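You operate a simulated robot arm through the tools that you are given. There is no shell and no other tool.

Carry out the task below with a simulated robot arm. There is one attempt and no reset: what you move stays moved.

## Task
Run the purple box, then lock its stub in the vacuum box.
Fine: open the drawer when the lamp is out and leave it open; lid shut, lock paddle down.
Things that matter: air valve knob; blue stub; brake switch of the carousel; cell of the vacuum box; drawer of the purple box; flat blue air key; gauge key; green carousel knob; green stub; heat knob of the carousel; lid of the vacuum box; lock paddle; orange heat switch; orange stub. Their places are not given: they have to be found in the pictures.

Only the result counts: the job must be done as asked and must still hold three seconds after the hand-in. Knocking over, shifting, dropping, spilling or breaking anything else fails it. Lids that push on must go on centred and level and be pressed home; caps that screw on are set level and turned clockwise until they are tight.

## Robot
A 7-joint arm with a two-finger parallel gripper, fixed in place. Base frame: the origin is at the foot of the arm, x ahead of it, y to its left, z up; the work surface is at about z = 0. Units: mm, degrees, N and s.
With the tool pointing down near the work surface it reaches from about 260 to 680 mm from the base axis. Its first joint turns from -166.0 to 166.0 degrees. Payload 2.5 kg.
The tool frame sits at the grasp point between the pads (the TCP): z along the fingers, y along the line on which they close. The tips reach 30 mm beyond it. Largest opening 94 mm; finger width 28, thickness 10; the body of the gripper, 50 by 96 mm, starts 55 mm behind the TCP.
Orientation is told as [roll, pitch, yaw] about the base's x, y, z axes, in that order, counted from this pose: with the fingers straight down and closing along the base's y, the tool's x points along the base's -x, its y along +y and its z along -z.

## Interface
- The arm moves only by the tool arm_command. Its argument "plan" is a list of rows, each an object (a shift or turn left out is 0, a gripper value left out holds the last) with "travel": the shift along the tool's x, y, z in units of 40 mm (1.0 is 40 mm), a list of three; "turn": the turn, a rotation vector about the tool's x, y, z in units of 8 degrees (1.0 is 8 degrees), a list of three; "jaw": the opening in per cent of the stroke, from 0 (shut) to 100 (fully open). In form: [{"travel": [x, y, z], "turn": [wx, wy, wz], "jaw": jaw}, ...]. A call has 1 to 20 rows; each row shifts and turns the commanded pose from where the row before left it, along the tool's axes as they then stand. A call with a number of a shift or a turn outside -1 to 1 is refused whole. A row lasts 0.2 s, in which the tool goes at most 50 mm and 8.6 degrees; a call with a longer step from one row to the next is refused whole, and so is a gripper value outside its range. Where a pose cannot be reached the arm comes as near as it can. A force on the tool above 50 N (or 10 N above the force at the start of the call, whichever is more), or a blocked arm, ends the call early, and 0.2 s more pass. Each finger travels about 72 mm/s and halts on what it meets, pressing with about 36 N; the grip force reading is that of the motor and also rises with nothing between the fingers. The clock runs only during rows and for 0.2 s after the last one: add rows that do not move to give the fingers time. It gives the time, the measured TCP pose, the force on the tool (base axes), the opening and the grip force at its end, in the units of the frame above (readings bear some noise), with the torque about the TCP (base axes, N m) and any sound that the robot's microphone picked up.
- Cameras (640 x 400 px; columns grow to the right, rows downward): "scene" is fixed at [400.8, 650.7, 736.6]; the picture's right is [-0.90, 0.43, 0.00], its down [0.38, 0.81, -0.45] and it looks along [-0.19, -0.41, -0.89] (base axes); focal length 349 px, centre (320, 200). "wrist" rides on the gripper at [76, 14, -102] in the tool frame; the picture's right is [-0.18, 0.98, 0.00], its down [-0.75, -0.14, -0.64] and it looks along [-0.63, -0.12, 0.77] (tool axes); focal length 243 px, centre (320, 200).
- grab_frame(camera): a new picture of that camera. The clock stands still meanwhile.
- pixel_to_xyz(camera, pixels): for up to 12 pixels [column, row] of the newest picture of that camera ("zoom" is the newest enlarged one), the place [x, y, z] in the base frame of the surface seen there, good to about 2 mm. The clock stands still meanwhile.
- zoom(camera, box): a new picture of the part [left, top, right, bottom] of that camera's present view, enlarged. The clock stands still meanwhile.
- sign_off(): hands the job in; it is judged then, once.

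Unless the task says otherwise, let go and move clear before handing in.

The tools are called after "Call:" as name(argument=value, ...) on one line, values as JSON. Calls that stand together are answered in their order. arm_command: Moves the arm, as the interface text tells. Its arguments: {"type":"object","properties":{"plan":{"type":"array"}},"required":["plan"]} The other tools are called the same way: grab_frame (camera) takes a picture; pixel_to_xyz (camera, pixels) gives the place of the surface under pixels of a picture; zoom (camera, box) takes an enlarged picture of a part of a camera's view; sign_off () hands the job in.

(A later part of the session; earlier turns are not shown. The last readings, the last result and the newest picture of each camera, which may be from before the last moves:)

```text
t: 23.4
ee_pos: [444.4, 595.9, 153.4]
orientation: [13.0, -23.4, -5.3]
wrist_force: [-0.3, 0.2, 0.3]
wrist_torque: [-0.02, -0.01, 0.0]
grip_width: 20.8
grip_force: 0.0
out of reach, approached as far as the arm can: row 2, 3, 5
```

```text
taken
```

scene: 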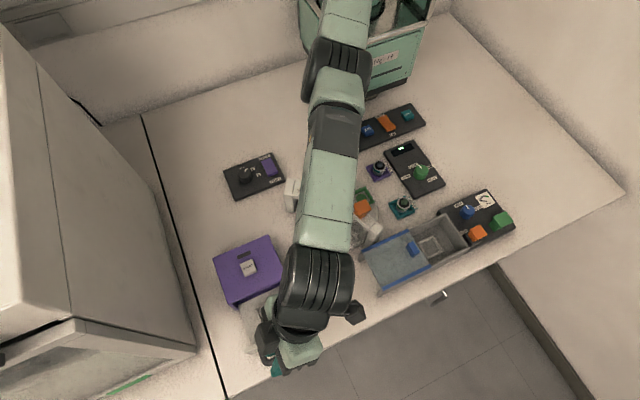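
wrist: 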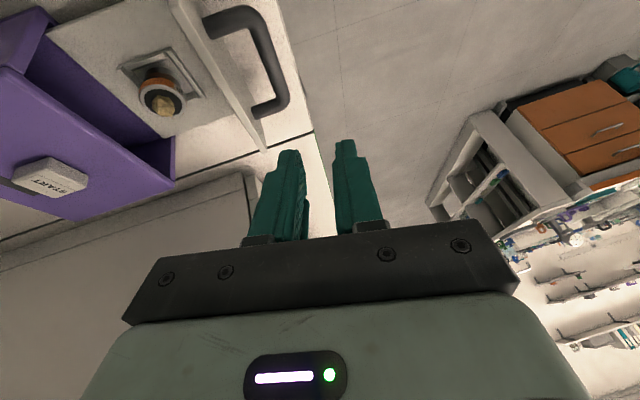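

The fingers are clear of the handle. I'll come back over the box at height, level the tool, and turn it by −90° yaw so the jaws close along x.

Call:
arm_command(plan=[{"travel": [-0.203, -0.746, -0.457]}, {"travel": [-0.203, -0.746, -0.457]}, {"travel": [-0.203, -0.746, -0.457]}, {"turn": [0, 1, 0]}, {"turn": [0, 1, 0]}, {"turn": [0, 1, 0]}, {"turn": [0.75, 0, 0]}, {"turn": [0.75, 0, 0]}, {"turn": [0, 0, 1]}, {"turn": [0, 0, 1]}, {"turn": [0, 0, 1]}, {"turn": [0, 0, 1]}, {"turn": [0, 0, 1]}, {"turn": [0, 0, 1]}, {"travel": [0, 0, 0]}])

Call:
grab_frame(camera="wrist")

```text
t: 26.6
ee_pos: [442.6, 511.6, 192.4]
orientation: [2.0, 2.1, -48.1]
wrist_force: [0.0, -0.1, -0.4]
wrist_torque: [0.02, -0.02, 0.01]
grip_width: 20.4
grip_force: 0.0
out of reach, approached as far as the arm can: row 1, 2, 3, 4, 5, 6, 7, 8
```

```text
taken
```

wrist: 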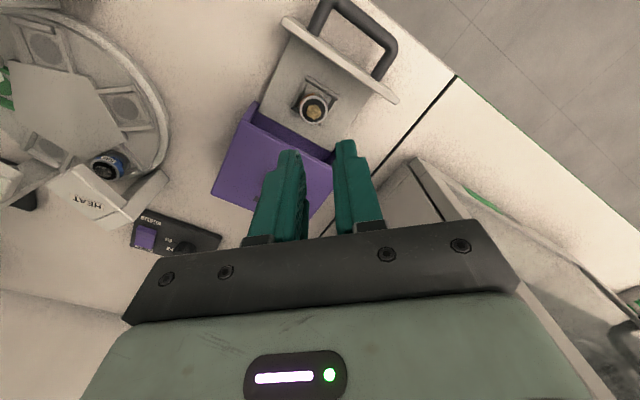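

The stub is now visible upright at wrist (315,107), and the yaw is at −48°. I'll move inward, finish the yaw to −90°, and give the tool a 12° lean in +y for reach.

Call:
arm_command(plan=[{"travel": [-0.42, -0.376, 0]}, {"turn": [0, 0, 0.873]}, {"turn": [0, 0, 0.873]}, {"turn": [0, 0, 0.873]}, {"turn": [0, 0, 0.873]}, {"turn": [0, 0, 0.873]}, {"turn": [0, 0, 0.873]}, {"turn": [0, 0.57, 0]}, {"turn": [0, 0.57, 0]}, {"travel": [0, 0, 0], "jaw": 60}, {"travel": [0, 0, 0]}])

Call:
grab_frame(camera="wrist")

Call:
zoom(camera="scene", box=[200, 240, 320, 350])

```text
t: 29.0
ee_pos: [469.9, 519.6, 188.7]
orientation: [-0.1, 12.1, -90.0]
wrist_force: [-0.3, 0.1, 0.5]
wrist_torque: [0.02, 0.02, -0.05]
grip_width: 56.4
grip_force: 0.1
out of reach, approached as far as the arm can: row 1, 8, 9
```

```text
taken
```

wrist: 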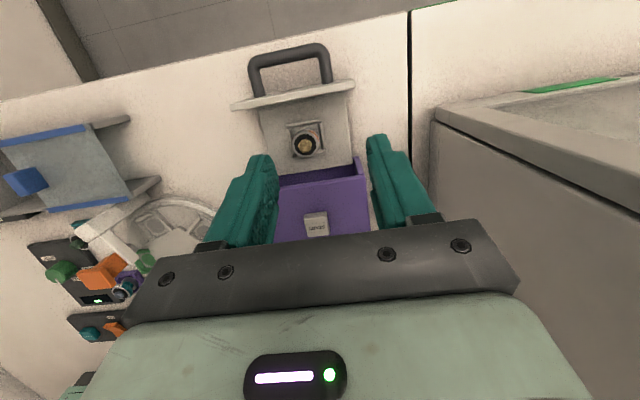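

```text
3.64 times, centred on (260, 295) of scene
```

zoom: 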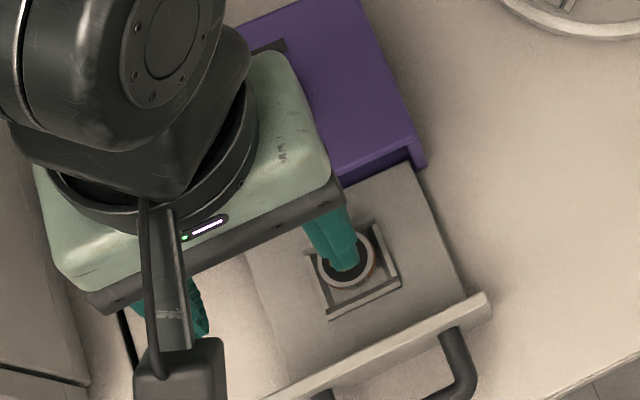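

The orientation is now a 12.1° lean with yaw −90°, as intended. I'll measure the stub again from the wrist view at (306,145).

Call:
zoom(camera="wrist", box=[250, 90, 370, 190])

Call:
pixel_to_xyz(camera="wrist", pixels=[[306, 145], [293, 144], [319, 145], [306, 133], [306, 157], [287, 124], [325, 121], [290, 98], [306, 165], [340, 160]])

```text
4.00 times, centred on (310, 140) of wrist
```

zoom: 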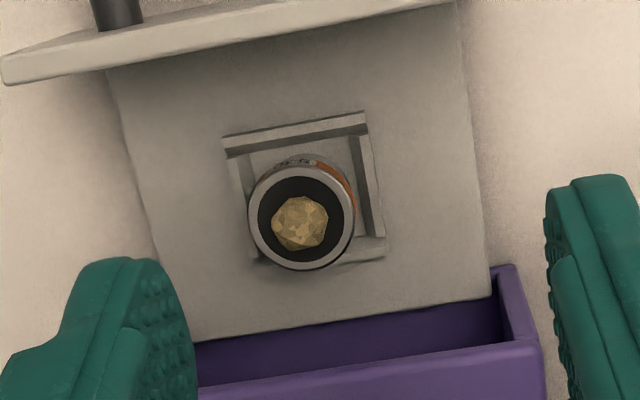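

```text
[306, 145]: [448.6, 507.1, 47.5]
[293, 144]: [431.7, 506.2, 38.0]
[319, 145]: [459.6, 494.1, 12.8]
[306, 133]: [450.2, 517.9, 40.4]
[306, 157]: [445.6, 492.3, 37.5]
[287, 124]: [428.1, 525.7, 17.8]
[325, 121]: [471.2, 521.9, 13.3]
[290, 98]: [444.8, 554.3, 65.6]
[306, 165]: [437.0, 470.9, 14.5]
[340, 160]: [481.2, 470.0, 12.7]
```

I'll get the rim points from the zoom to fix the stub's centre.

Call:
pixel_to_xyz(camera="zoom", pixels=[[253, 222], [350, 222], [302, 172], [302, 266], [268, 190], [335, 255], [335, 190], [268, 252], [230, 145], [365, 120], [380, 245], [252, 255]])

```text
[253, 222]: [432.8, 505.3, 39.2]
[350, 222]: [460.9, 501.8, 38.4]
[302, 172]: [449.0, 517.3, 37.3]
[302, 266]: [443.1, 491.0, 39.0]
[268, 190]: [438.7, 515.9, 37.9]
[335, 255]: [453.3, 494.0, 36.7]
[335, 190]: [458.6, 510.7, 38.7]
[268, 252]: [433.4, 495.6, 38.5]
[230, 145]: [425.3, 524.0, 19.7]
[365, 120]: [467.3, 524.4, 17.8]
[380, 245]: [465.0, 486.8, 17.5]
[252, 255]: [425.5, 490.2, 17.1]
```

The stub centre is (446.4, 504.2), the rim is at z≈39 and about 29 mm across, and the nest walls rise to z≈19. I'll move above it with the jaws at about 50 mm.

Call:
arm_command(plan=[{"travel": [-0.297, -0.196, 0.607], "jaw": 52}, {"travel": [-0.297, -0.196, 0.607]}, {"travel": [-0.297, -0.196, 0.607]}, {"travel": [0, 0, 0]}])

Call:
grab_frame(camera="wrist")

Call:
zoom(camera="scene", box=[200, 240, 320, 350])

```text
t: 30.0
ee_pos: [465.1, 520.5, 112.8]
orientation: [0.0, 12.1, -89.9]
wrist_force: [-0.7, 0.1, 0.1]
wrist_torque: [-0.02, -0.02, 0.02]
grip_width: 48.8
grip_force: 0.2
out of reach, approached as far as the arm can: row 1, 2, 3
```

```text
taken
```

wrist: 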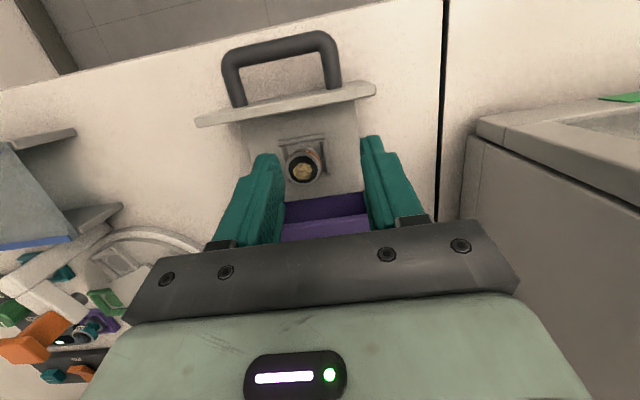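

```text
3.64 times, centred on (260, 295) of scene
```

zoom: 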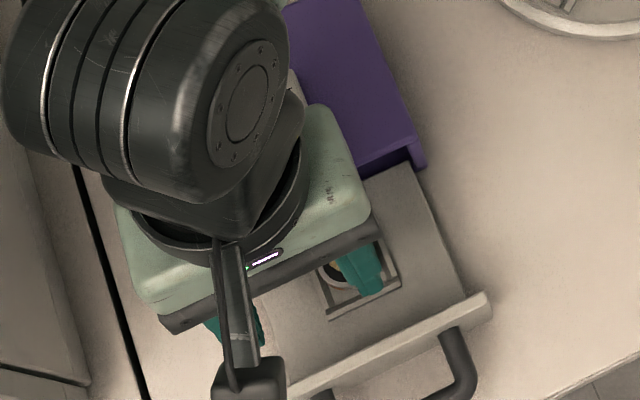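

The arm stopped at (465, 520, 113) and reports out of reach, although my target is closer in. I'll try a small inward move alone to see what's limiting it.

Call:
arm_command(plan=[{"travel": [-0.35, -0.25, -0.05]}, {"travel": [0, 0, 0]}, {"travel": [0, 0, 0]}])

```text
t: 30.8
ee_pos: [467.0, 518.6, 110.5]
orientation: [0.0, 12.1, -89.9]
wrist_force: [0.0, -0.4, 0.1]
wrist_torque: [0.01, -0.01, 0.02]
grip_width: 48.5
grip_force: 0.1
out of reach, approached as far as the arm can: row 1
```

The orientation holds exactly but the arm can't fold inward, which suggests the last joint is at its limit with yaw −90°. I'll rise and unwind the yaw toward 0, then go on to +90° instead.

Call:
arm_command(plan=[{"travel": [0.21, 0, -0.95]}, {"travel": [0.21, 0, -0.95]}, {"turn": [0, 0, -1]}, {"turn": [0, 0, -1]}, {"turn": [0, 0, -1]}, {"turn": [0, 0, -1]}, {"turn": [0, 0, -1]}, {"turn": [0, 0, -1]}, {"turn": [0, 0, -1]}, {"turn": [0, 0, -1]}, {"turn": [0, 0, -1]}, {"turn": [0, 0, -1]}, {"turn": [0, 0, -1]}, {"turn": [0, 0, -0.25]}, {"travel": [0, 0, 0]}])

Call:
grab_frame(camera="scene")

```text
t: 34.0
ee_pos: [467.8, 522.7, 186.3]
orientation: [12.2, 0.0, 0.1]
wrist_force: [-0.3, -0.8, 0.3]
wrist_torque: [0.0, -0.01, -0.01]
grip_width: 48.9
grip_force: 0.0
out of reach, approached as far as the arm can: row 10
```

```text
taken
```

scene: 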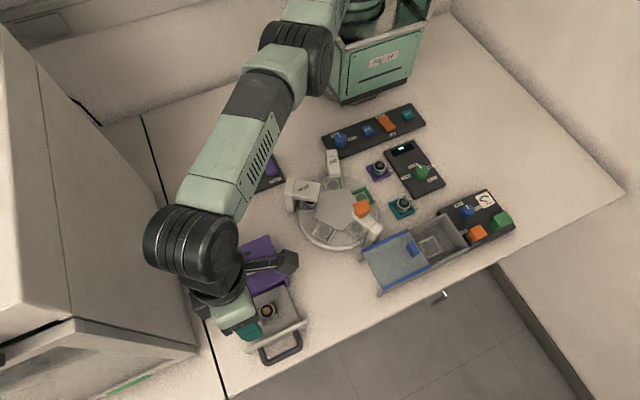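

The yaw is back to 0 with the lean kept. I'll move inward and check that it follows, then turn on to +90°.

Call:
arm_command(plan=[{"travel": [0.275, -0.4, -0.06]}, {"travel": [0.275, -0.4, -0.06]}, {"travel": [0, 0, 0]}, {"turn": [0, 0, -1]}, {"turn": [0, 0, -1]}, {"turn": [0, 0, -1]}, {"turn": [0, 0, -1]}, {"turn": [0, 0, -1]}, {"turn": [0, 0, -1]}, {"turn": [0, 0, -1]}, {"turn": [0, 0, -1]}, {"turn": [0, 0, -1]}, {"turn": [0, 0, -1]}, {"turn": [0, 0, -1]}, {"turn": [0, 0, -0.25]}, {"travel": [0, 0, 0]}])

Call:
grab_frame(camera="wrist")

Call:
grab_frame(camera="scene")

```text
t: 37.4
ee_pos: [468.9, 521.0, 187.3]
orientation: [0.0, -12.1, 90.2]
wrist_force: [-0.6, 0.2, 0.1]
wrist_torque: [0.0, 0.0, 0.0]
grip_width: 48.8
grip_force: 0.1
out of reach, approached as far as the arm can: row 1, 2
```

```text
taken
```

wrist: 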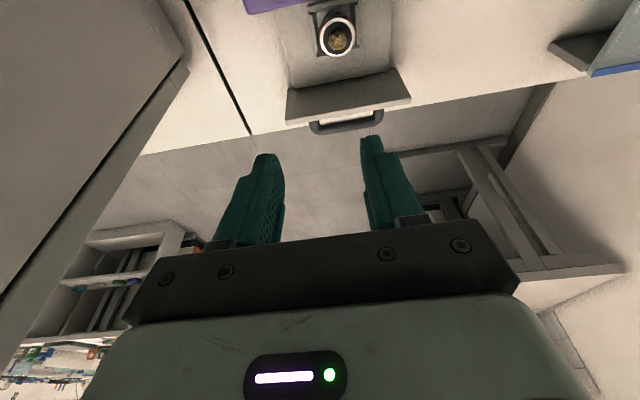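

```text
taken
```

scene: 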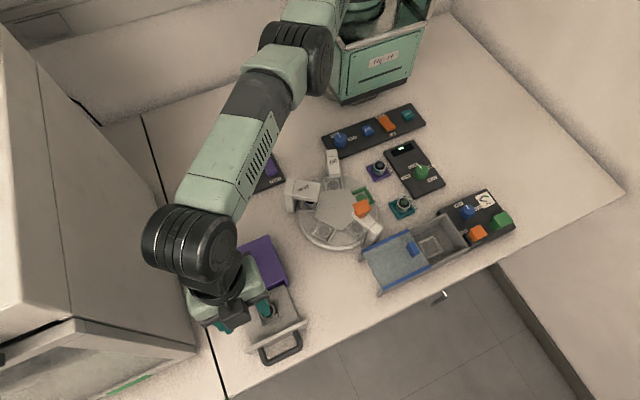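

The arm didn't fold inward; it looks stretched nearly straight, at a singular pose. I'll try bigger inward steps to break out of it.

Call:
arm_command(plan=[{"travel": [0.8, 0.75, -0.17]}, {"travel": [0.8, 0.75, -0.17]}, {"travel": [0, 0, 0]}])

```text
t: 38.2
ee_pos: [468.1, 521.9, 187.9]
orientation: [0.0, -12.1, 90.0]
wrist_force: [-0.2, 0.7, 0.0]
wrist_torque: [0.01, -0.01, -0.04]
grip_width: 48.8
grip_force: 0.0
out of reach, approached as far as the arm can: row 1, 2
```

It's still stuck. I'll try changing height and moving tangentially to break the straight-arm singularity.

Call:
arm_command(plan=[{"travel": [-0.1, 0, 0.5]}, {"travel": [-0.1, 0, 0.5]}, {"travel": [0, 0, 0]}])

Call:
arm_command(plan=[{"travel": [0.4, 0.4, -0.08]}, {"travel": [0, 0, 0]}])

```text
t: 39.0
ee_pos: [459.0, 528.9, 146.6]
orientation: [0.0, -12.1, 90.1]
wrist_force: [-0.2, 0.4, -0.4]
wrist_torque: [0.0, -0.02, 0.0]
grip_width: 48.9
grip_force: 0.1
out of reach, approached as far as the arm can: row 1, 2
```

```text
t: 39.6
ee_pos: [457.5, 528.1, 143.7]
orientation: [0.0, -12.1, 90.0]
wrist_force: [0.5, 0.4, 0.7]
wrist_torque: [-0.01, 0.0, -0.01]
grip_width: 49.0
grip_force: 0.1
out of reach, approached as far as the arm can: row 1
```

The elbow may have folded to the wrong side of straight. I'll over-reach outward with a big step so it can flip back, then pull inward.

Call:
arm_command(plan=[{"travel": [-0.8, -0.75, 0.17]}, {"travel": [0.8, 0.75, -0.17]}, {"travel": [0.8, 0.75, -0.17]}, {"travel": [0, 0, 0]}])

Call:
grab_frame(camera="scene")

```text
t: 40.6
ee_pos: [459.7, 529.7, 143.5]
orientation: [0.0, -12.0, 90.1]
wrist_force: [-0.2, 1.1, -0.4]
wrist_torque: [0.02, 0.0, -0.01]
grip_width: 48.7
grip_force: 0.0
out of reach, approached as far as the arm can: row 1, 2, 3
```

```text
taken
```

scene: 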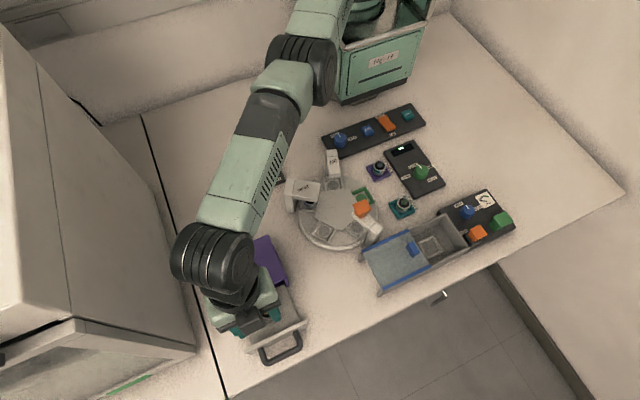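

No change. I'll level the lean to shift the wrist geometry and then try inward again.

Call:
arm_command(plan=[{"travel": [0.1, 0, -0.5]}, {"travel": [0.1, 0, -0.5]}, {"turn": [0, 0.75, 0]}, {"turn": [0, 0.75, 0]}, {"turn": [0, 0.75, 0]}, {"turn": [0, 0.75, 0]}, {"travel": [0.7, 0.7, 0]}, {"travel": [0.7, 0.7, 0]}, {"travel": [0, 0, 0]}])

```text
t: 42.6
ee_pos: [414.1, 491.5, 176.9]
orientation: [0.0, 9.1, 90.1]
wrist_force: [-1.2, -0.2, -0.2]
wrist_torque: [-0.02, 0.0, -0.06]
grip_width: 48.9
grip_force: 0.1
out of reach, approached as far as the arm can: row 1, 2, 3, 4, 5, 6, 7, 8
```

The wrist sits right on its reach sphere, so the elbow seems pinned on the over-straight side. I'll alternate outward pushes of different sizes with inward pulls to get it to flip.

Call:
arm_command(plan=[{"travel": [-0.3, -0.25, 0]}, {"travel": [0.78, 0.65, 0]}, {"travel": [-0.45, -0.4, 0]}, {"travel": [0.78, 0.65, 0]}, {"travel": [-0.6, -0.5, 0]}, {"travel": [0.78, 0.65, 0]}, {"travel": [-0.9, -0.7, 0]}, {"travel": [0.78, 0.65, 0]}, {"travel": [0, 0, 0]}])

```text
t: 44.6
ee_pos: [413.9, 492.4, 172.6]
orientation: [0.0, 9.0, 90.1]
wrist_force: [0.5, 0.3, -0.3]
wrist_torque: [-0.01, 0.0, 0.0]
grip_width: 49.1
grip_force: 0.1
out of reach, approached as far as the arm can: row 1, 2, 3, 4, 5, 6, 7, 8
```

Still stuck. I'll look at the arm's posture.

Call:
grab_frame(camera="scene")

Call:
grab_frame(camera="wrist")

Call:
pixel_to_xyz(camera="scene", pixels=[[320, 15], [300, 60], [290, 90], [265, 130], [250, 160], [230, 200], [215, 250], [235, 295], [340, 60], [275, 100], [220, 220], [240, 270]])

```text
taken
```

scene: 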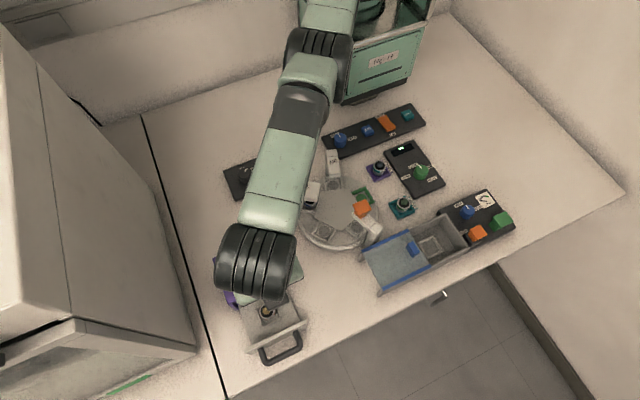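

```text
taken
```

wrist: 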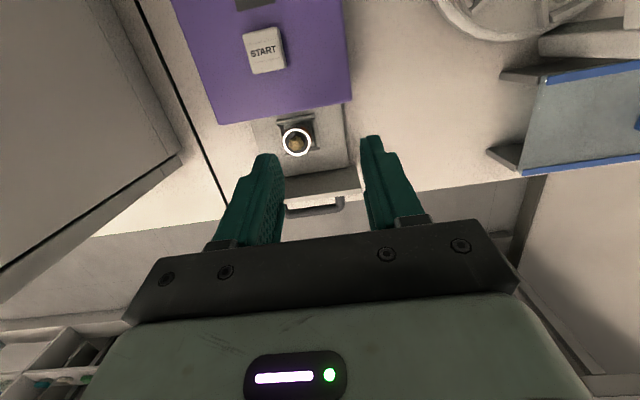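

```text
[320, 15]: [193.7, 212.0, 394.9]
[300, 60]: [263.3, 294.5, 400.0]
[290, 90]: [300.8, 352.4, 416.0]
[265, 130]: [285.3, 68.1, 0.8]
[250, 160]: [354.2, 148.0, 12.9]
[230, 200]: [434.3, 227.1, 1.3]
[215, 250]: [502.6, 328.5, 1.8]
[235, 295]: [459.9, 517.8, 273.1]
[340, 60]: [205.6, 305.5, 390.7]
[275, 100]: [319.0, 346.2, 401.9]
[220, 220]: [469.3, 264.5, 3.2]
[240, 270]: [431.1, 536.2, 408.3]
```

The arm top runs straight at z≈400 from the shoulder to the wrist, so this is an exact straight-arm singularity. I'll give several inward rows in a row, without outward pushes between them, so the fold can build up.

Call:
arm_command(plan=[{"travel": [0.75, 0.65, -0.2]}, {"travel": [0.75, 0.65, -0.2]}, {"travel": [0.75, 0.65, -0.2]}, {"travel": [0.75, 0.65, -0.2]}, {"travel": [0, 0, 0]}])

```text
t: 45.8
ee_pos: [403.1, 497.9, 211.5]
orientation: [0.1, 9.0, 90.1]
wrist_force: [-1.1, 0.4, 0.5]
wrist_torque: [0.01, -0.01, -0.01]
grip_width: 48.9
grip_force: 0.1
out of reach, approached as far as the arm can: row 1, 2, 3, 4
```

It slid along the sphere only. Vertical moves do bend the elbow at first order, so I'll rise, come down with a slight outward pull to bend it the right way, and then go in.

Call:
arm_command(plan=[{"travel": [0.156, 0, -0.95]}, {"travel": [0.156, 0, -0.95]}, {"travel": [0.156, 0, -0.95]}, {"travel": [0.156, 0, -0.95]}, {"travel": [-0.445, -0.25, 0.89]}, {"travel": [-0.445, -0.25, 0.89]}, {"travel": [-0.445, -0.25, 0.89]}, {"travel": [-0.445, -0.25, 0.89]}, {"travel": [0.56, 0.55, 0.47]}, {"travel": [0.56, 0.55, 0.47]}, {"travel": [0, 0, 0]}])

```text
t: 48.2
ee_pos: [366.8, 443.2, 190.4]
orientation: [0.0, 8.9, 90.1]
wrist_force: [-0.1, 0.1, 0.5]
wrist_torque: [-0.07, 0.02, -0.01]
grip_width: 49.1
grip_force: 0.1
out of reach, approached as far as the arm can: row 2, 3, 4, 5, 6, 7, 8
```

The elbow flipped and the arm folds again; it's now at (367, 443, 190). I'll set the 12° outward lean here, well inside the reach limit.

Call:
arm_command(plan=[{"turn": [0, -0.875, 0]}, {"turn": [0, -0.875, 0]}, {"turn": [0, -0.875, 0]}, {"travel": [0, 0, 0]}])

Call:
grab_frame(camera="wrist")

Call:
grab_frame(camera="scene")

```text
t: 49.2
ee_pos: [368.7, 443.6, 191.1]
orientation: [-0.1, -12.1, 90.1]
wrist_force: [-0.4, 0.3, -0.5]
wrist_torque: [-0.02, -0.03, 0.02]
grip_width: 48.8
grip_force: 0.1
```

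```text
taken
```

wrist: 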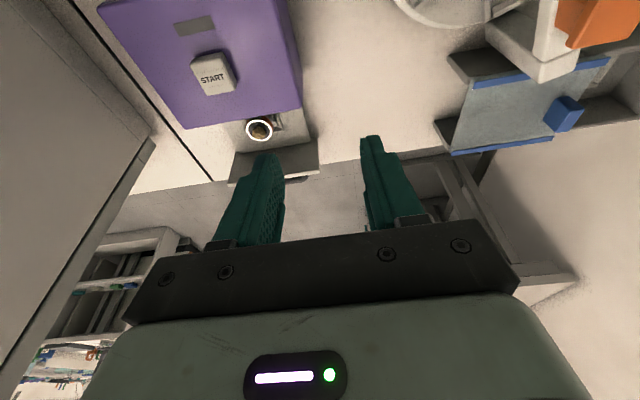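

```text
taken
```

scene: 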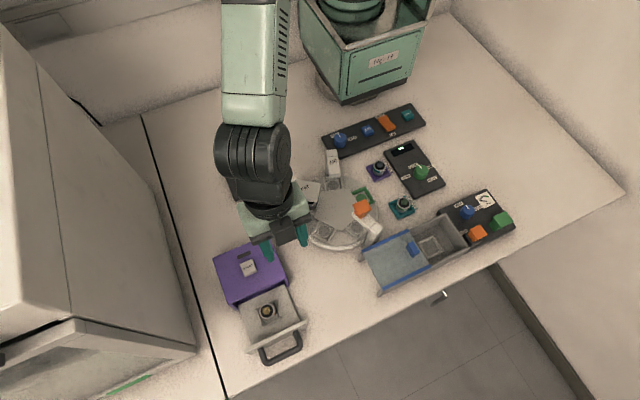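

The lean is set and the scene view of the open drawer is now unobstructed. I'll re-measure the stub at scene (267,311) and its nest.

Call:
zoom(camera="scene", box=[230, 275, 310, 365])

Call:
pixel_to_xyz(camera="scene", pixels=[[267, 311], [260, 312], [274, 310], [267, 304], [266, 318], [255, 305], [280, 300], [285, 320], [262, 325], [300, 322], [250, 348]])

```text
4.44 times, centred on (270, 320) of scene
```

zoom: 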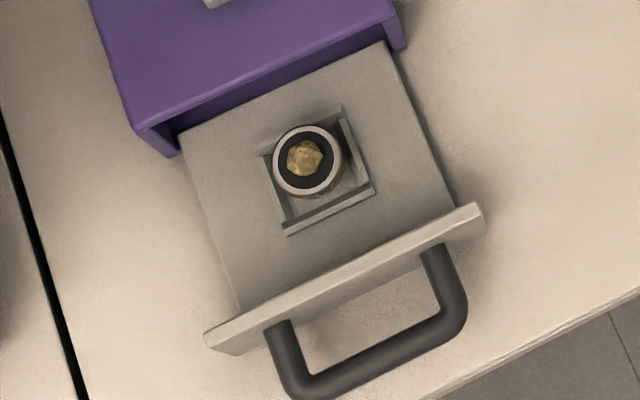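

```text
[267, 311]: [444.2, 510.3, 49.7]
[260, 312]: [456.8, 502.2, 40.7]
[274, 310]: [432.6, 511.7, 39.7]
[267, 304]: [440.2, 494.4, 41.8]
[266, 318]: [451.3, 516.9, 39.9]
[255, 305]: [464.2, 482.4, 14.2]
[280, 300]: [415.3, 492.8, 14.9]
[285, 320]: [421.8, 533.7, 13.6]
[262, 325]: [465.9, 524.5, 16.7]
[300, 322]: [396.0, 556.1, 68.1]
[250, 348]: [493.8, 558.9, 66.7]
```

The stub centre is about (446, 505.5), rim z≈40. I'll move to a point just above it.

Call:
arm_command(plan=[{"travel": [-0.2525, -0.483, 0.54]}, {"travel": [-0.2525, -0.483, 0.54]}, {"travel": [-0.2525, -0.483, 0.54]}, {"travel": [-0.2525, -0.483, 0.54]}, {"travel": [0, 0, 0]}])

Call:
grab_frame(camera="wrist")

Call:
zoom(camera="scene", box=[220, 255, 310, 345])

```text
t: 50.4
ee_pos: [447.4, 499.4, 116.2]
orientation: [0.0, -12.1, 90.1]
wrist_force: [-0.5, 0.3, 0.2]
wrist_torque: [-0.01, -0.01, -0.02]
grip_width: 48.9
grip_force: 0.1
```

```text
taken
```

wrist: 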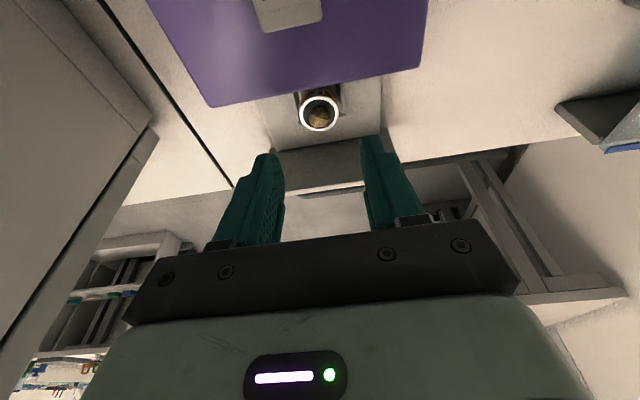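

```text
4.44 times, centred on (265, 300) of scene
```

zoom: 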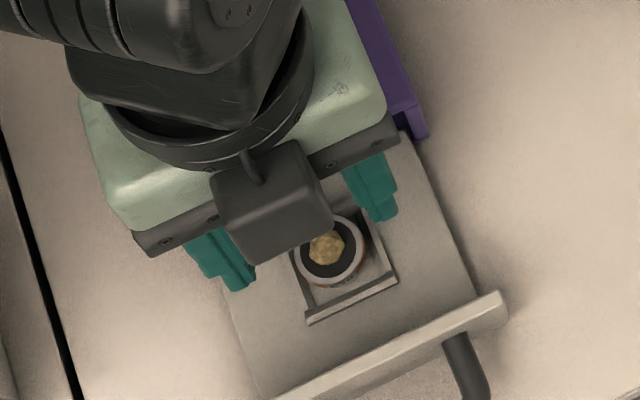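

The fingers are centred on the stub in x (wrist: stub 319, finger gap 275–370). I'll descend partway and check again.

Call:
arm_command(plan=[{"travel": [0.07, 0.0175, 0.445]}, {"travel": [0.07, 0.0175, 0.445]}, {"travel": [0, 0, 0]}])

Call:
zoom(camera="wrist", box=[220, 60, 420, 200])

Call:
zoom(camera="scene", box=[220, 265, 310, 345])

```text
t: 51.2
ee_pos: [447.2, 502.7, 79.2]
orientation: [0.1, -12.1, 90.1]
wrist_force: [0.1, 0.1, 0.7]
wrist_torque: [0.0, -0.02, -0.03]
grip_width: 49.0
grip_force: 0.0
```

```text
2.86 times, centred on (320, 130) of wrist
```

zoom: 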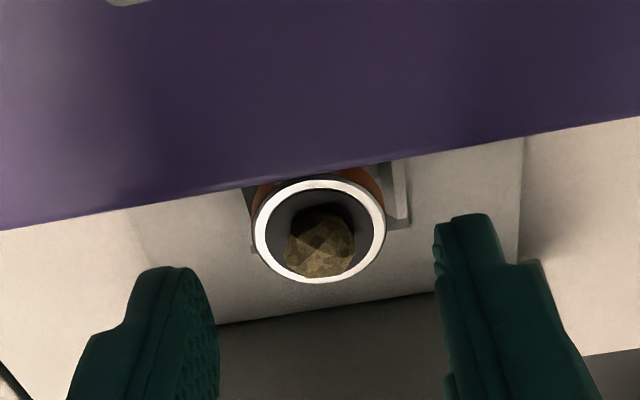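

```text
5.00 times, centred on (265, 305) of scene
```

zoom: 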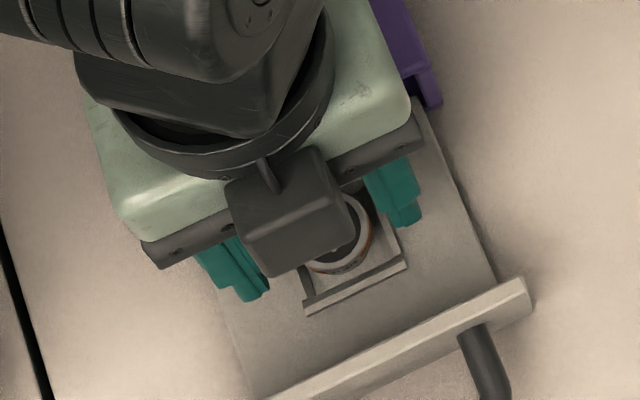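

The stub is centred between the fingers (zoom 320 against the finger mid-point at 326). I'll descend the last 25 mm with force watch.

Call:
arm_command(plan=[{"travel": [0.0825, 0.009, 0.302]}, {"travel": [0.0825, 0.009, 0.302]}, {"travel": [0, 0, 0]}])

Call:
zoom(camera="wrist", box=[220, 60, 420, 200])

Call:
zoom(camera="scene", box=[230, 285, 310, 345])

```text
t: 52.0
ee_pos: [445.7, 502.0, 53.8]
orientation: [0.0, -12.1, 90.0]
wrist_force: [-0.3, -0.7, 0.2]
wrist_torque: [0.01, 0.02, 0.0]
grip_width: 48.8
grip_force: 0.0
```

```text
2.86 times, centred on (320, 130) of wrist
```

zoom: 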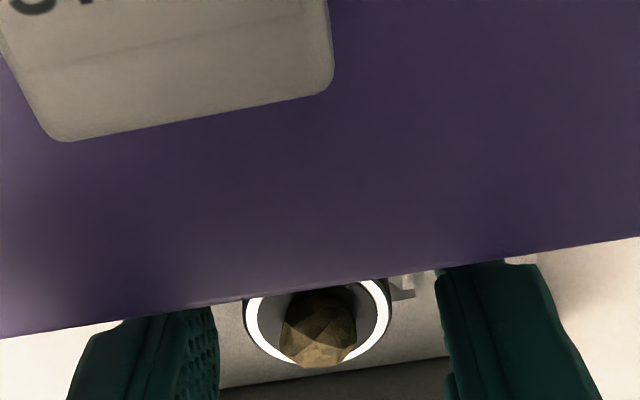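

```text
6.67 times, centred on (270, 315) of scene
```

zoom: 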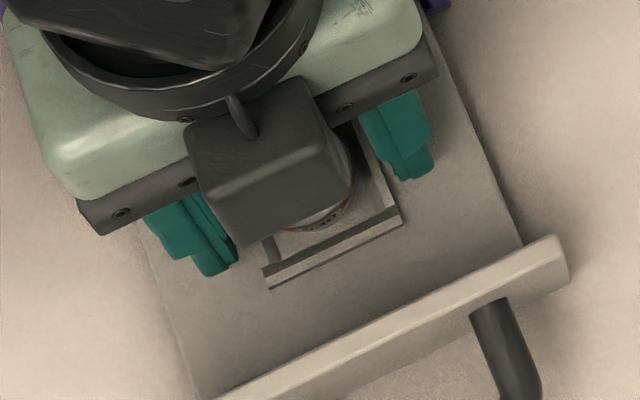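

There was no contact on the way down, and the stub sits between the pads. I'll close slowly.

Call:
arm_command(plan=[{"jaw": 42}, {"jaw": 36}, {"jaw": 32}, {"jaw": 28}, {"jaw": 20}, {"jaw": 10}, {"jaw": 10}])

Call:
zoom(camera="wrist", box=[220, 60, 420, 200])

Call:
zoom(camera="scene", box=[230, 285, 310, 345])

```text
t: 53.6
ee_pos: [444.0, 500.7, 54.4]
orientation: [0.0, -12.2, 90.2]
wrist_force: [0.1, -0.4, 0.0]
wrist_torque: [-0.01, 0.02, 0.0]
grip_width: 28.6
grip_force: 36.4
```

```text
2.86 times, centred on (320, 130) of wrist
```

zoom: 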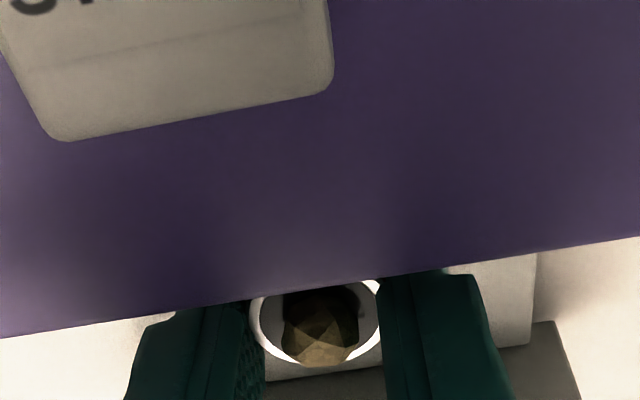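

```text
6.67 times, centred on (270, 315) of scene
```

zoom: 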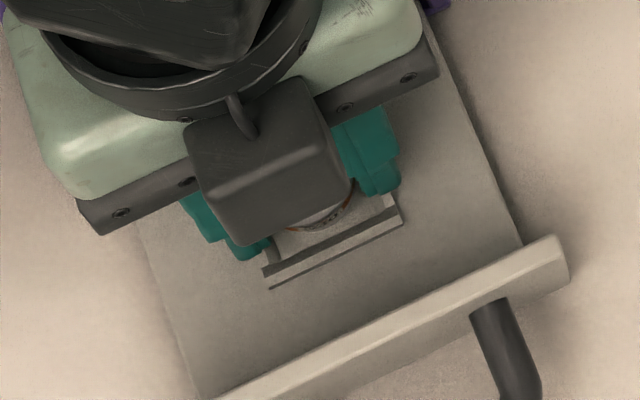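

The stub is gripped at 28.6 mm with steady force. I'll lift it straight up.

Call:
arm_command(plan=[{"travel": [-0.026, 0, -0.122]}, {"travel": [-0.053, 0, -0.245]}, {"travel": [-0.079, 0, -0.367]}, {"travel": [-0.105, 0, -0.489]}, {"travel": [-0.105, 0, -0.489]}, {"travel": [-0.105, 0, -0.489]}, {"travel": [0, 0, 0]}])

Call:
grab_frame(camera="wrist")

Call:
zoom(camera="scene", box=[220, 255, 310, 345])

```text
t: 55.2
ee_pos: [443.9, 501.6, 143.4]
orientation: [-0.1, -12.1, 90.1]
wrist_force: [0.3, 0.6, -1.0]
wrist_torque: [0.01, -0.03, -0.02]
grip_width: 28.5
grip_force: 36.1
```

```text
taken
```

wrist: 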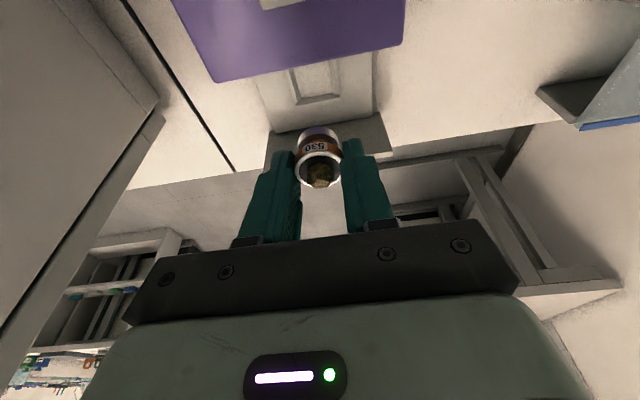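

```text
4.44 times, centred on (265, 300) of scene
```

zoom: 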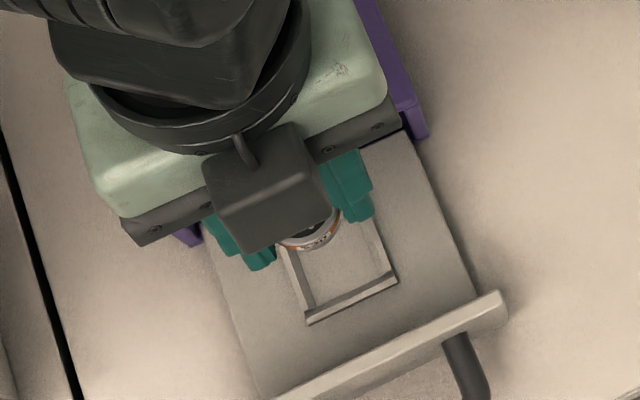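

The stub "S30" came up cleanly and the drawer stayed put. Before travelling, I'll measure the vacuum box cell closely while the view is open.

Call:
zoom(camera="scene", box=[405, 215, 475, 275])

Call:
pixel_to_xyz(camera="zoom", pixels=[[240, 200], [300, 170], [340, 230], [280, 262], [290, 215], [262, 170], [330, 195], [310, 245], [258, 222], [400, 180], [370, 140], [160, 80]])

```text
6.67 times, centred on (440, 245) of scene
```

zoom: 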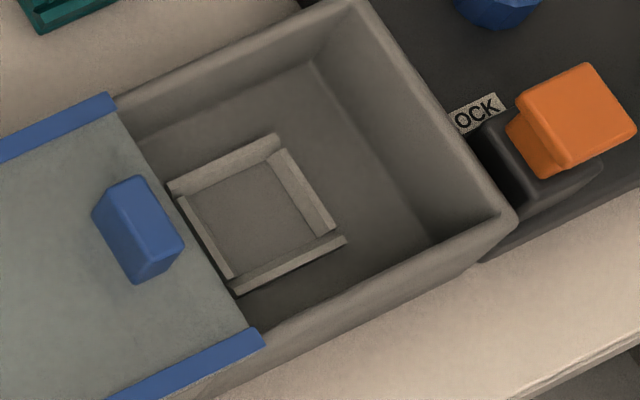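

```text
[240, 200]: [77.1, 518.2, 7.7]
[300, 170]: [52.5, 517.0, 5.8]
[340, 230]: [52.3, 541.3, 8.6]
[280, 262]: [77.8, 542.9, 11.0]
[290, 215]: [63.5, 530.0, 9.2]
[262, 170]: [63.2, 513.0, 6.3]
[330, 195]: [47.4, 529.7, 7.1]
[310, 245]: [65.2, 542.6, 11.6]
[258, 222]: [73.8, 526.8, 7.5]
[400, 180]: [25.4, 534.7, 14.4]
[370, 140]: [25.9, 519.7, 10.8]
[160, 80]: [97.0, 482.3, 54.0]
```

I'll take the nest's outer corner points from that zoom.

Call:
pixel_to_xyz(camera="zoom", pixels=[[174, 187], [274, 139], [340, 238], [237, 286], [225, 160], [285, 262], [205, 238], [303, 190], [195, 215], [255, 215], [310, 60], [445, 230]])

```text
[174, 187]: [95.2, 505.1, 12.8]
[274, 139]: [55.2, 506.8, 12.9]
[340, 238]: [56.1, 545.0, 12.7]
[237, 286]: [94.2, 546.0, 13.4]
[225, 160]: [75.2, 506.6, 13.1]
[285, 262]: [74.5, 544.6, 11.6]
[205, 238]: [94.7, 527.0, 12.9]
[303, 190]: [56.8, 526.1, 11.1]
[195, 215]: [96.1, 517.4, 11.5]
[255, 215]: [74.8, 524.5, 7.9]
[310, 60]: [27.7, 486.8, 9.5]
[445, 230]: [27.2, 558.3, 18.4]
```

The cell centre is (75.4, 525.7), with wall tops at z≈13 and floor ≈7.5. I'll check tall obstacles along the way before travelling.

Call:
pixel_to_xyz(camera="scene", pixels=[[303, 190], [333, 160], [362, 207], [372, 228], [413, 247], [400, 250], [478, 232], [375, 292], [370, 245]])

Call:
arm_command(plan=[{"travel": [-0.095, 0.4, -0.44]}, {"travel": [-0.095, 0.6, -0.44]}, {"travel": [-0.095, 0.75, -0.44]}, {"travel": [-0.095, 0.75, -0.44]}, {"travel": [0, 0, 0]}])

```text
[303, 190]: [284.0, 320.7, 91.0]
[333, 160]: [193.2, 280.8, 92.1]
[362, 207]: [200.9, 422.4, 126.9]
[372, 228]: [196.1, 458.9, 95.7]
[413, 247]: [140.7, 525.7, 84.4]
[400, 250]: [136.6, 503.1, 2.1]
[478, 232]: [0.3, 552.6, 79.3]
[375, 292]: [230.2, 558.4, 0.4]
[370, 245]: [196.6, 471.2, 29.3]
```

```text
t: 56.4
ee_pos: [344.7, 503.1, 214.2]
orientation: [0.0, -12.1, 90.1]
wrist_force: [0.6, -0.1, 0.0]
wrist_torque: [-0.04, -0.04, 0.01]
grip_width: 28.3
grip_force: 36.0
```

Everything on the path is below z≈127. I'll carry the stub across at z≈214 to above the cell.

Call:
arm_command(plan=[{"travel": [-0.064, 0.9625, 0.014]}, {"travel": [-0.064, 0.9625, 0.014]}, {"travel": [-0.064, 0.9625, 0.014]}, {"travel": [-0.064, 0.9625, 0.014]}, {"travel": [-0.064, 0.9625, 0.014]}, {"travel": [-0.064, 0.9625, 0.014]}, {"travel": [-0.064, 0.9625, 0.014]}, {"travel": [0, 0, 0]}])

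Call:
grab_frame(camera="wrist")

Call:
grab_frame(camera="scene")

```text
t: 58.2
ee_pos: [78.7, 521.1, 214.0]
orientation: [0.0, -12.2, 90.1]
wrist_force: [-0.6, 0.1, 0.0]
wrist_torque: [-0.01, 0.02, 0.02]
grip_width: 28.4
grip_force: 36.0
```

```text
taken
```

wrist: 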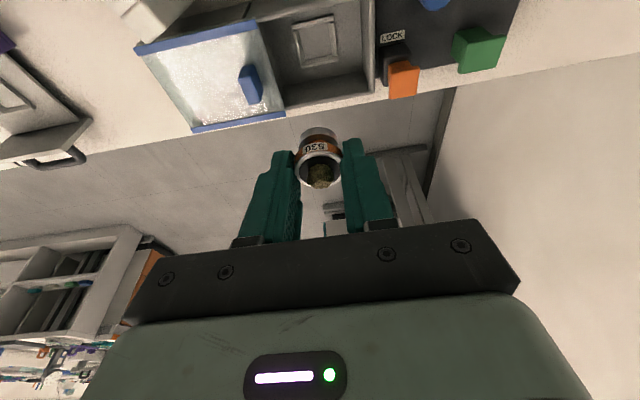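

```text
taken
```

scene: 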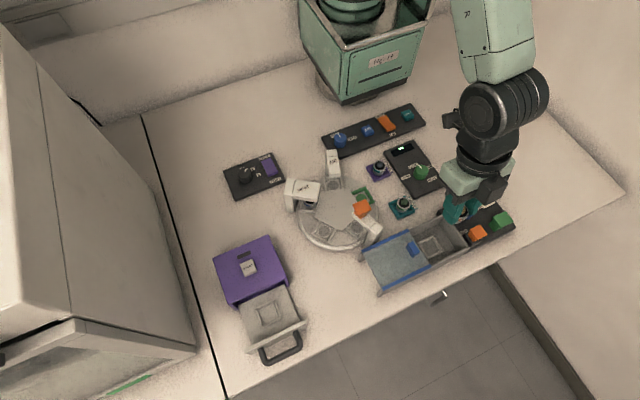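

The stub is above the cell at (78.7, 521, 214). I'll lower to about 124 and measure the stub against the cell.

Call:
arm_command(plan=[{"travel": [0.154, 0.0275, 0.734]}, {"travel": [0.154, 0.0275, 0.734]}, {"travel": [0.154, 0.0275, 0.734]}, {"travel": [0, 0, 0]}])

Call:
grab_frame(camera="wrist")

Call:
zoom(camera="scene", box=[390, 180, 500, 280])

Call:
zoom(camera="wrist", box=[220, 20, 420, 200])

```text
t: 59.2
ee_pos: [75.1, 520.2, 127.2]
orientation: [0.0, -12.0, 90.1]
wrist_force: [-0.2, -1.0, -0.7]
wrist_torque: [-0.02, 0.01, 0.0]
grip_width: 28.2
grip_force: 35.9
```

```text
taken
```

wrist: 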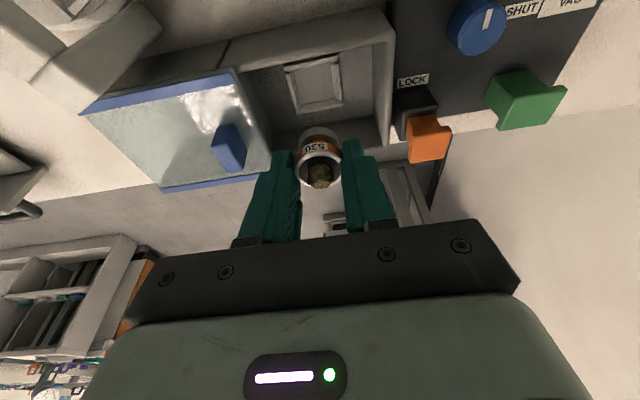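

```text
4.00 times, centred on (445, 230) of scene
```

zoom: 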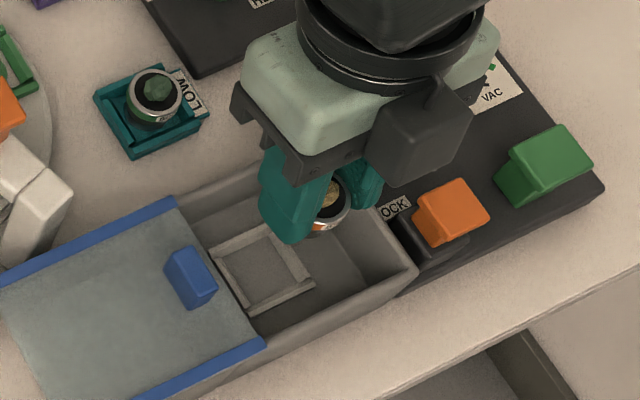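

```text
2.22 times, centred on (320, 110) of wrist
```

zoom: 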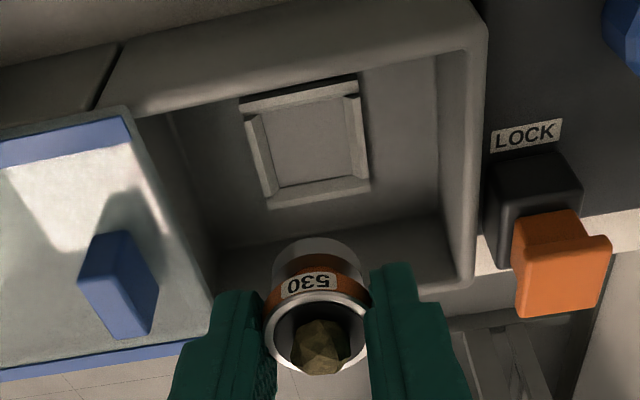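

I'll measure the stub in the hand (rim and base) and the nest from this wrist zoom.

Call:
pixel_to_xyz(camera="zoom", pixels=[[270, 330], [366, 325], [318, 300], [305, 368], [318, 243], [280, 262], [356, 258], [246, 105], [352, 88], [366, 188], [272, 204], [310, 140]])

Call:
zoom(camera="scene", box=[420, 200, 470, 270])

```text
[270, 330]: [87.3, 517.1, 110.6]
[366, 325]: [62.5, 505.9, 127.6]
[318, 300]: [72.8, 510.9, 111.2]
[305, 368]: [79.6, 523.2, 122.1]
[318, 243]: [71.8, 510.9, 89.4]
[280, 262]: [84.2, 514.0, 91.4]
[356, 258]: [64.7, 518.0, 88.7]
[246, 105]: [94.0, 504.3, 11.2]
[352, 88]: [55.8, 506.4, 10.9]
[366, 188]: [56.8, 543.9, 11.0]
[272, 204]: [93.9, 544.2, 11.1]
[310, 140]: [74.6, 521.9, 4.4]
```

```text
5.71 times, centred on (445, 235) of scene
```

zoom: 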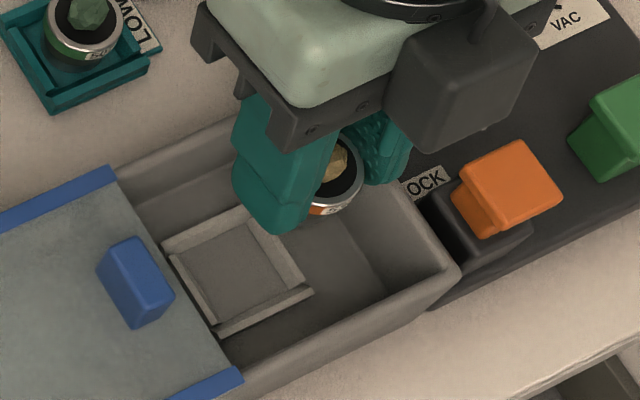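

The stub is upright, and its centre of about (75, 525.2) matches the nest centre of (75.2, 525.2). I'll lower it into the box to just above the cell.

Call:
arm_command(plan=[{"travel": [0.1085, 0, 0.505]}, {"travel": [0.1085, 0, 0.505]}, {"travel": [0.1085, 0, 0.505]}, {"travel": [0, 0, 0]}])

Call:
zoom(camera="scene", box=[400, 200, 490, 280])

Call:
grab_frame(camera="wrist")

Call:
zoom(camera="wrist", box=[220, 60, 420, 200])

```text
t: 60.2
ee_pos: [71.1, 521.4, 65.7]
orientation: [0.1, -12.2, 90.0]
wrist_force: [-0.7, -0.5, -0.2]
wrist_torque: [0.02, -0.01, -0.03]
grip_width: 28.4
grip_force: 36.2
```

```text
5.00 times, centred on (445, 240) of scene
```

zoom: 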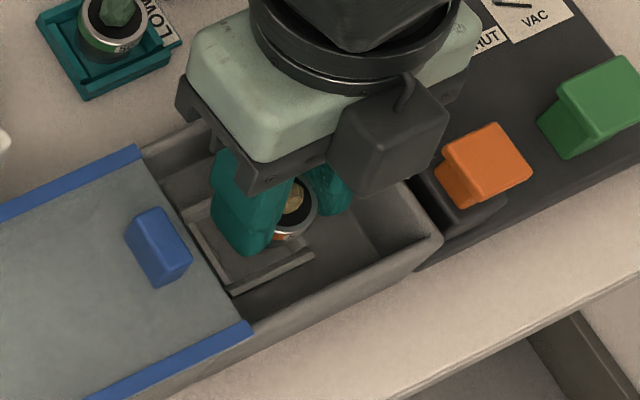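

```text
taken
```

wrist: 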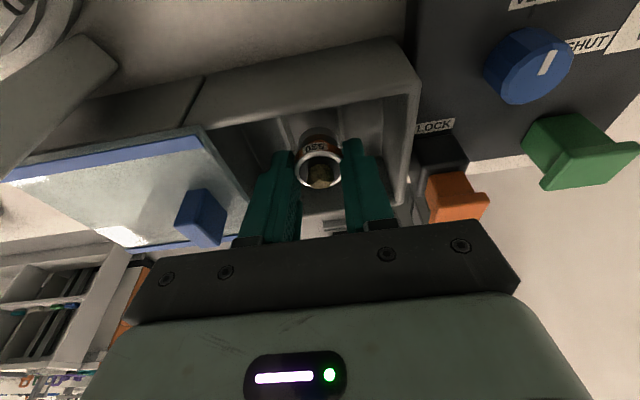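

```text
2.86 times, centred on (320, 130) of wrist
```

zoom: 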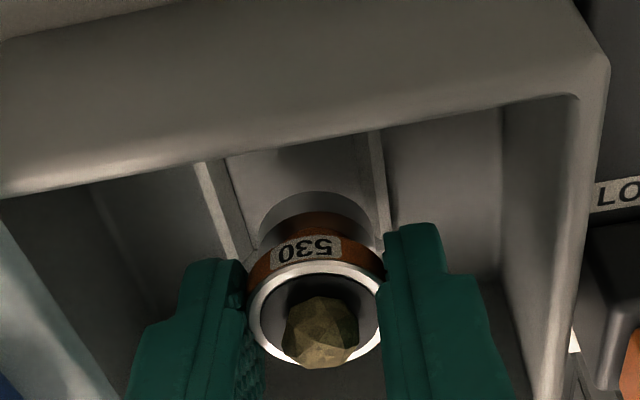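

The reading shows x drifted to about 71, and in the wrist zoom the stub base sits nearer the right-hand wall. I'll measure the base and walls before correcting.

Call:
pixel_to_xyz(camera="zoom", pixels=[[262, 222], [374, 222], [318, 196], [290, 200], [348, 200], [215, 180], [377, 160], [247, 255], [250, 320], [380, 310], [315, 265], [240, 200]])

Call:
arm_command(plan=[{"travel": [0, 0, 0]}])

```text
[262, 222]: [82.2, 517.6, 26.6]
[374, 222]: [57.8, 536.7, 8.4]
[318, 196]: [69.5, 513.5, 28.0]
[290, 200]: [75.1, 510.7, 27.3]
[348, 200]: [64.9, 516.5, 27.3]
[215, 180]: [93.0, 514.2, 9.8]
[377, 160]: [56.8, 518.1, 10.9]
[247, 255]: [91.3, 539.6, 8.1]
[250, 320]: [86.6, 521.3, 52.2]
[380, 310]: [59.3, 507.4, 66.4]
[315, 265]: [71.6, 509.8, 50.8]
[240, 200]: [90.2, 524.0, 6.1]
```

```text
t: 60.6
ee_pos: [71.0, 521.6, 65.9]
orientation: [0.0, -12.1, 90.1]
wrist_force: [-1.0, 0.6, -0.7]
wrist_torque: [0.03, 0.01, -0.01]
grip_width: 28.5
grip_force: 36.6
```

The readings consistently show about a 4 mm drift in x. I'll correct by +3.5 mm in x and −1 mm in y.

Call:
arm_command(plan=[{"travel": [0.0245, -0.0875, -0.005]}, {"travel": [0, 0, 0]}])

Call:
zoom(camera="wrist", box=[220, 60, 420, 200])

Call:
zoom(camera="scene", box=[410, 210, 480, 270])

```text
t: 61.2
ee_pos: [74.6, 520.0, 65.4]
orientation: [0.0, -12.1, 90.2]
wrist_force: [-0.9, 0.2, -1.0]
wrist_torque: [0.0, -0.01, -0.01]
grip_width: 28.4
grip_force: 35.8
```

```text
2.86 times, centred on (320, 130) of wrist
```

zoom: 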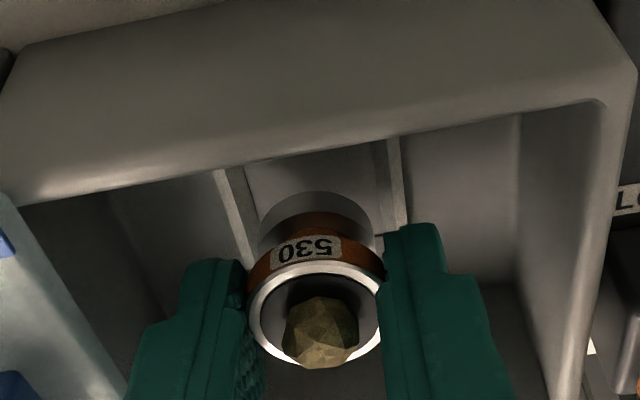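

```text
6.67 times, centred on (445, 240) of scene
```

zoom: 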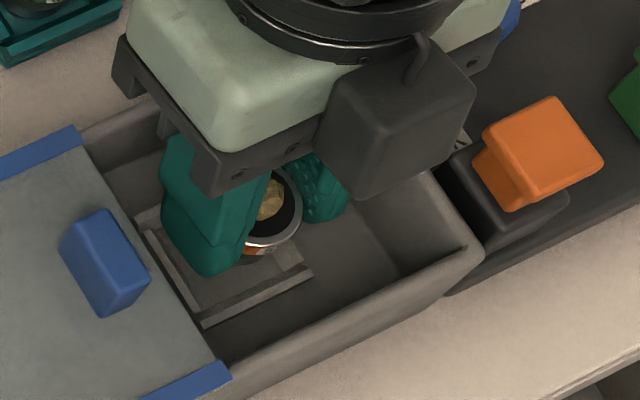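

The base is now centred between the nest walls (258–378 within about 246–388). I'll descend 10 mm with a small x compensation and check.

Call:
arm_command(plan=[{"travel": [0.026, -0.008, 0.122]}, {"travel": [0.026, -0.008, 0.122]}, {"travel": [0, 0, 0]}])

Call:
zoom(camera="wrist", box=[220, 60, 420, 200])

Call:
zoom(camera="scene", box=[410, 210, 480, 270])

```text
t: 62.0
ee_pos: [75.7, 519.9, 54.6]
orientation: [0.1, -12.0, 90.2]
wrist_force: [0.2, 0.0, -0.1]
wrist_torque: [-0.01, 0.0, -0.03]
grip_width: 28.3
grip_force: 35.7
```

```text
2.86 times, centred on (320, 130) of wrist
```

zoom: 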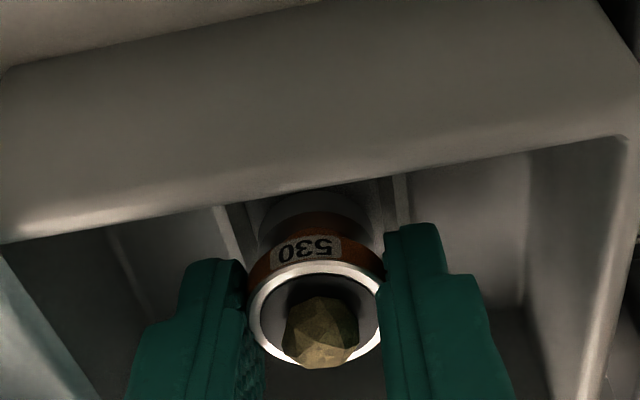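

```text
6.67 times, centred on (445, 240) of scene
```

zoom: 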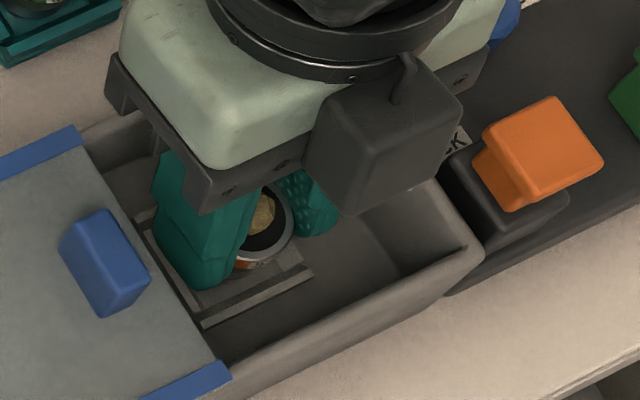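

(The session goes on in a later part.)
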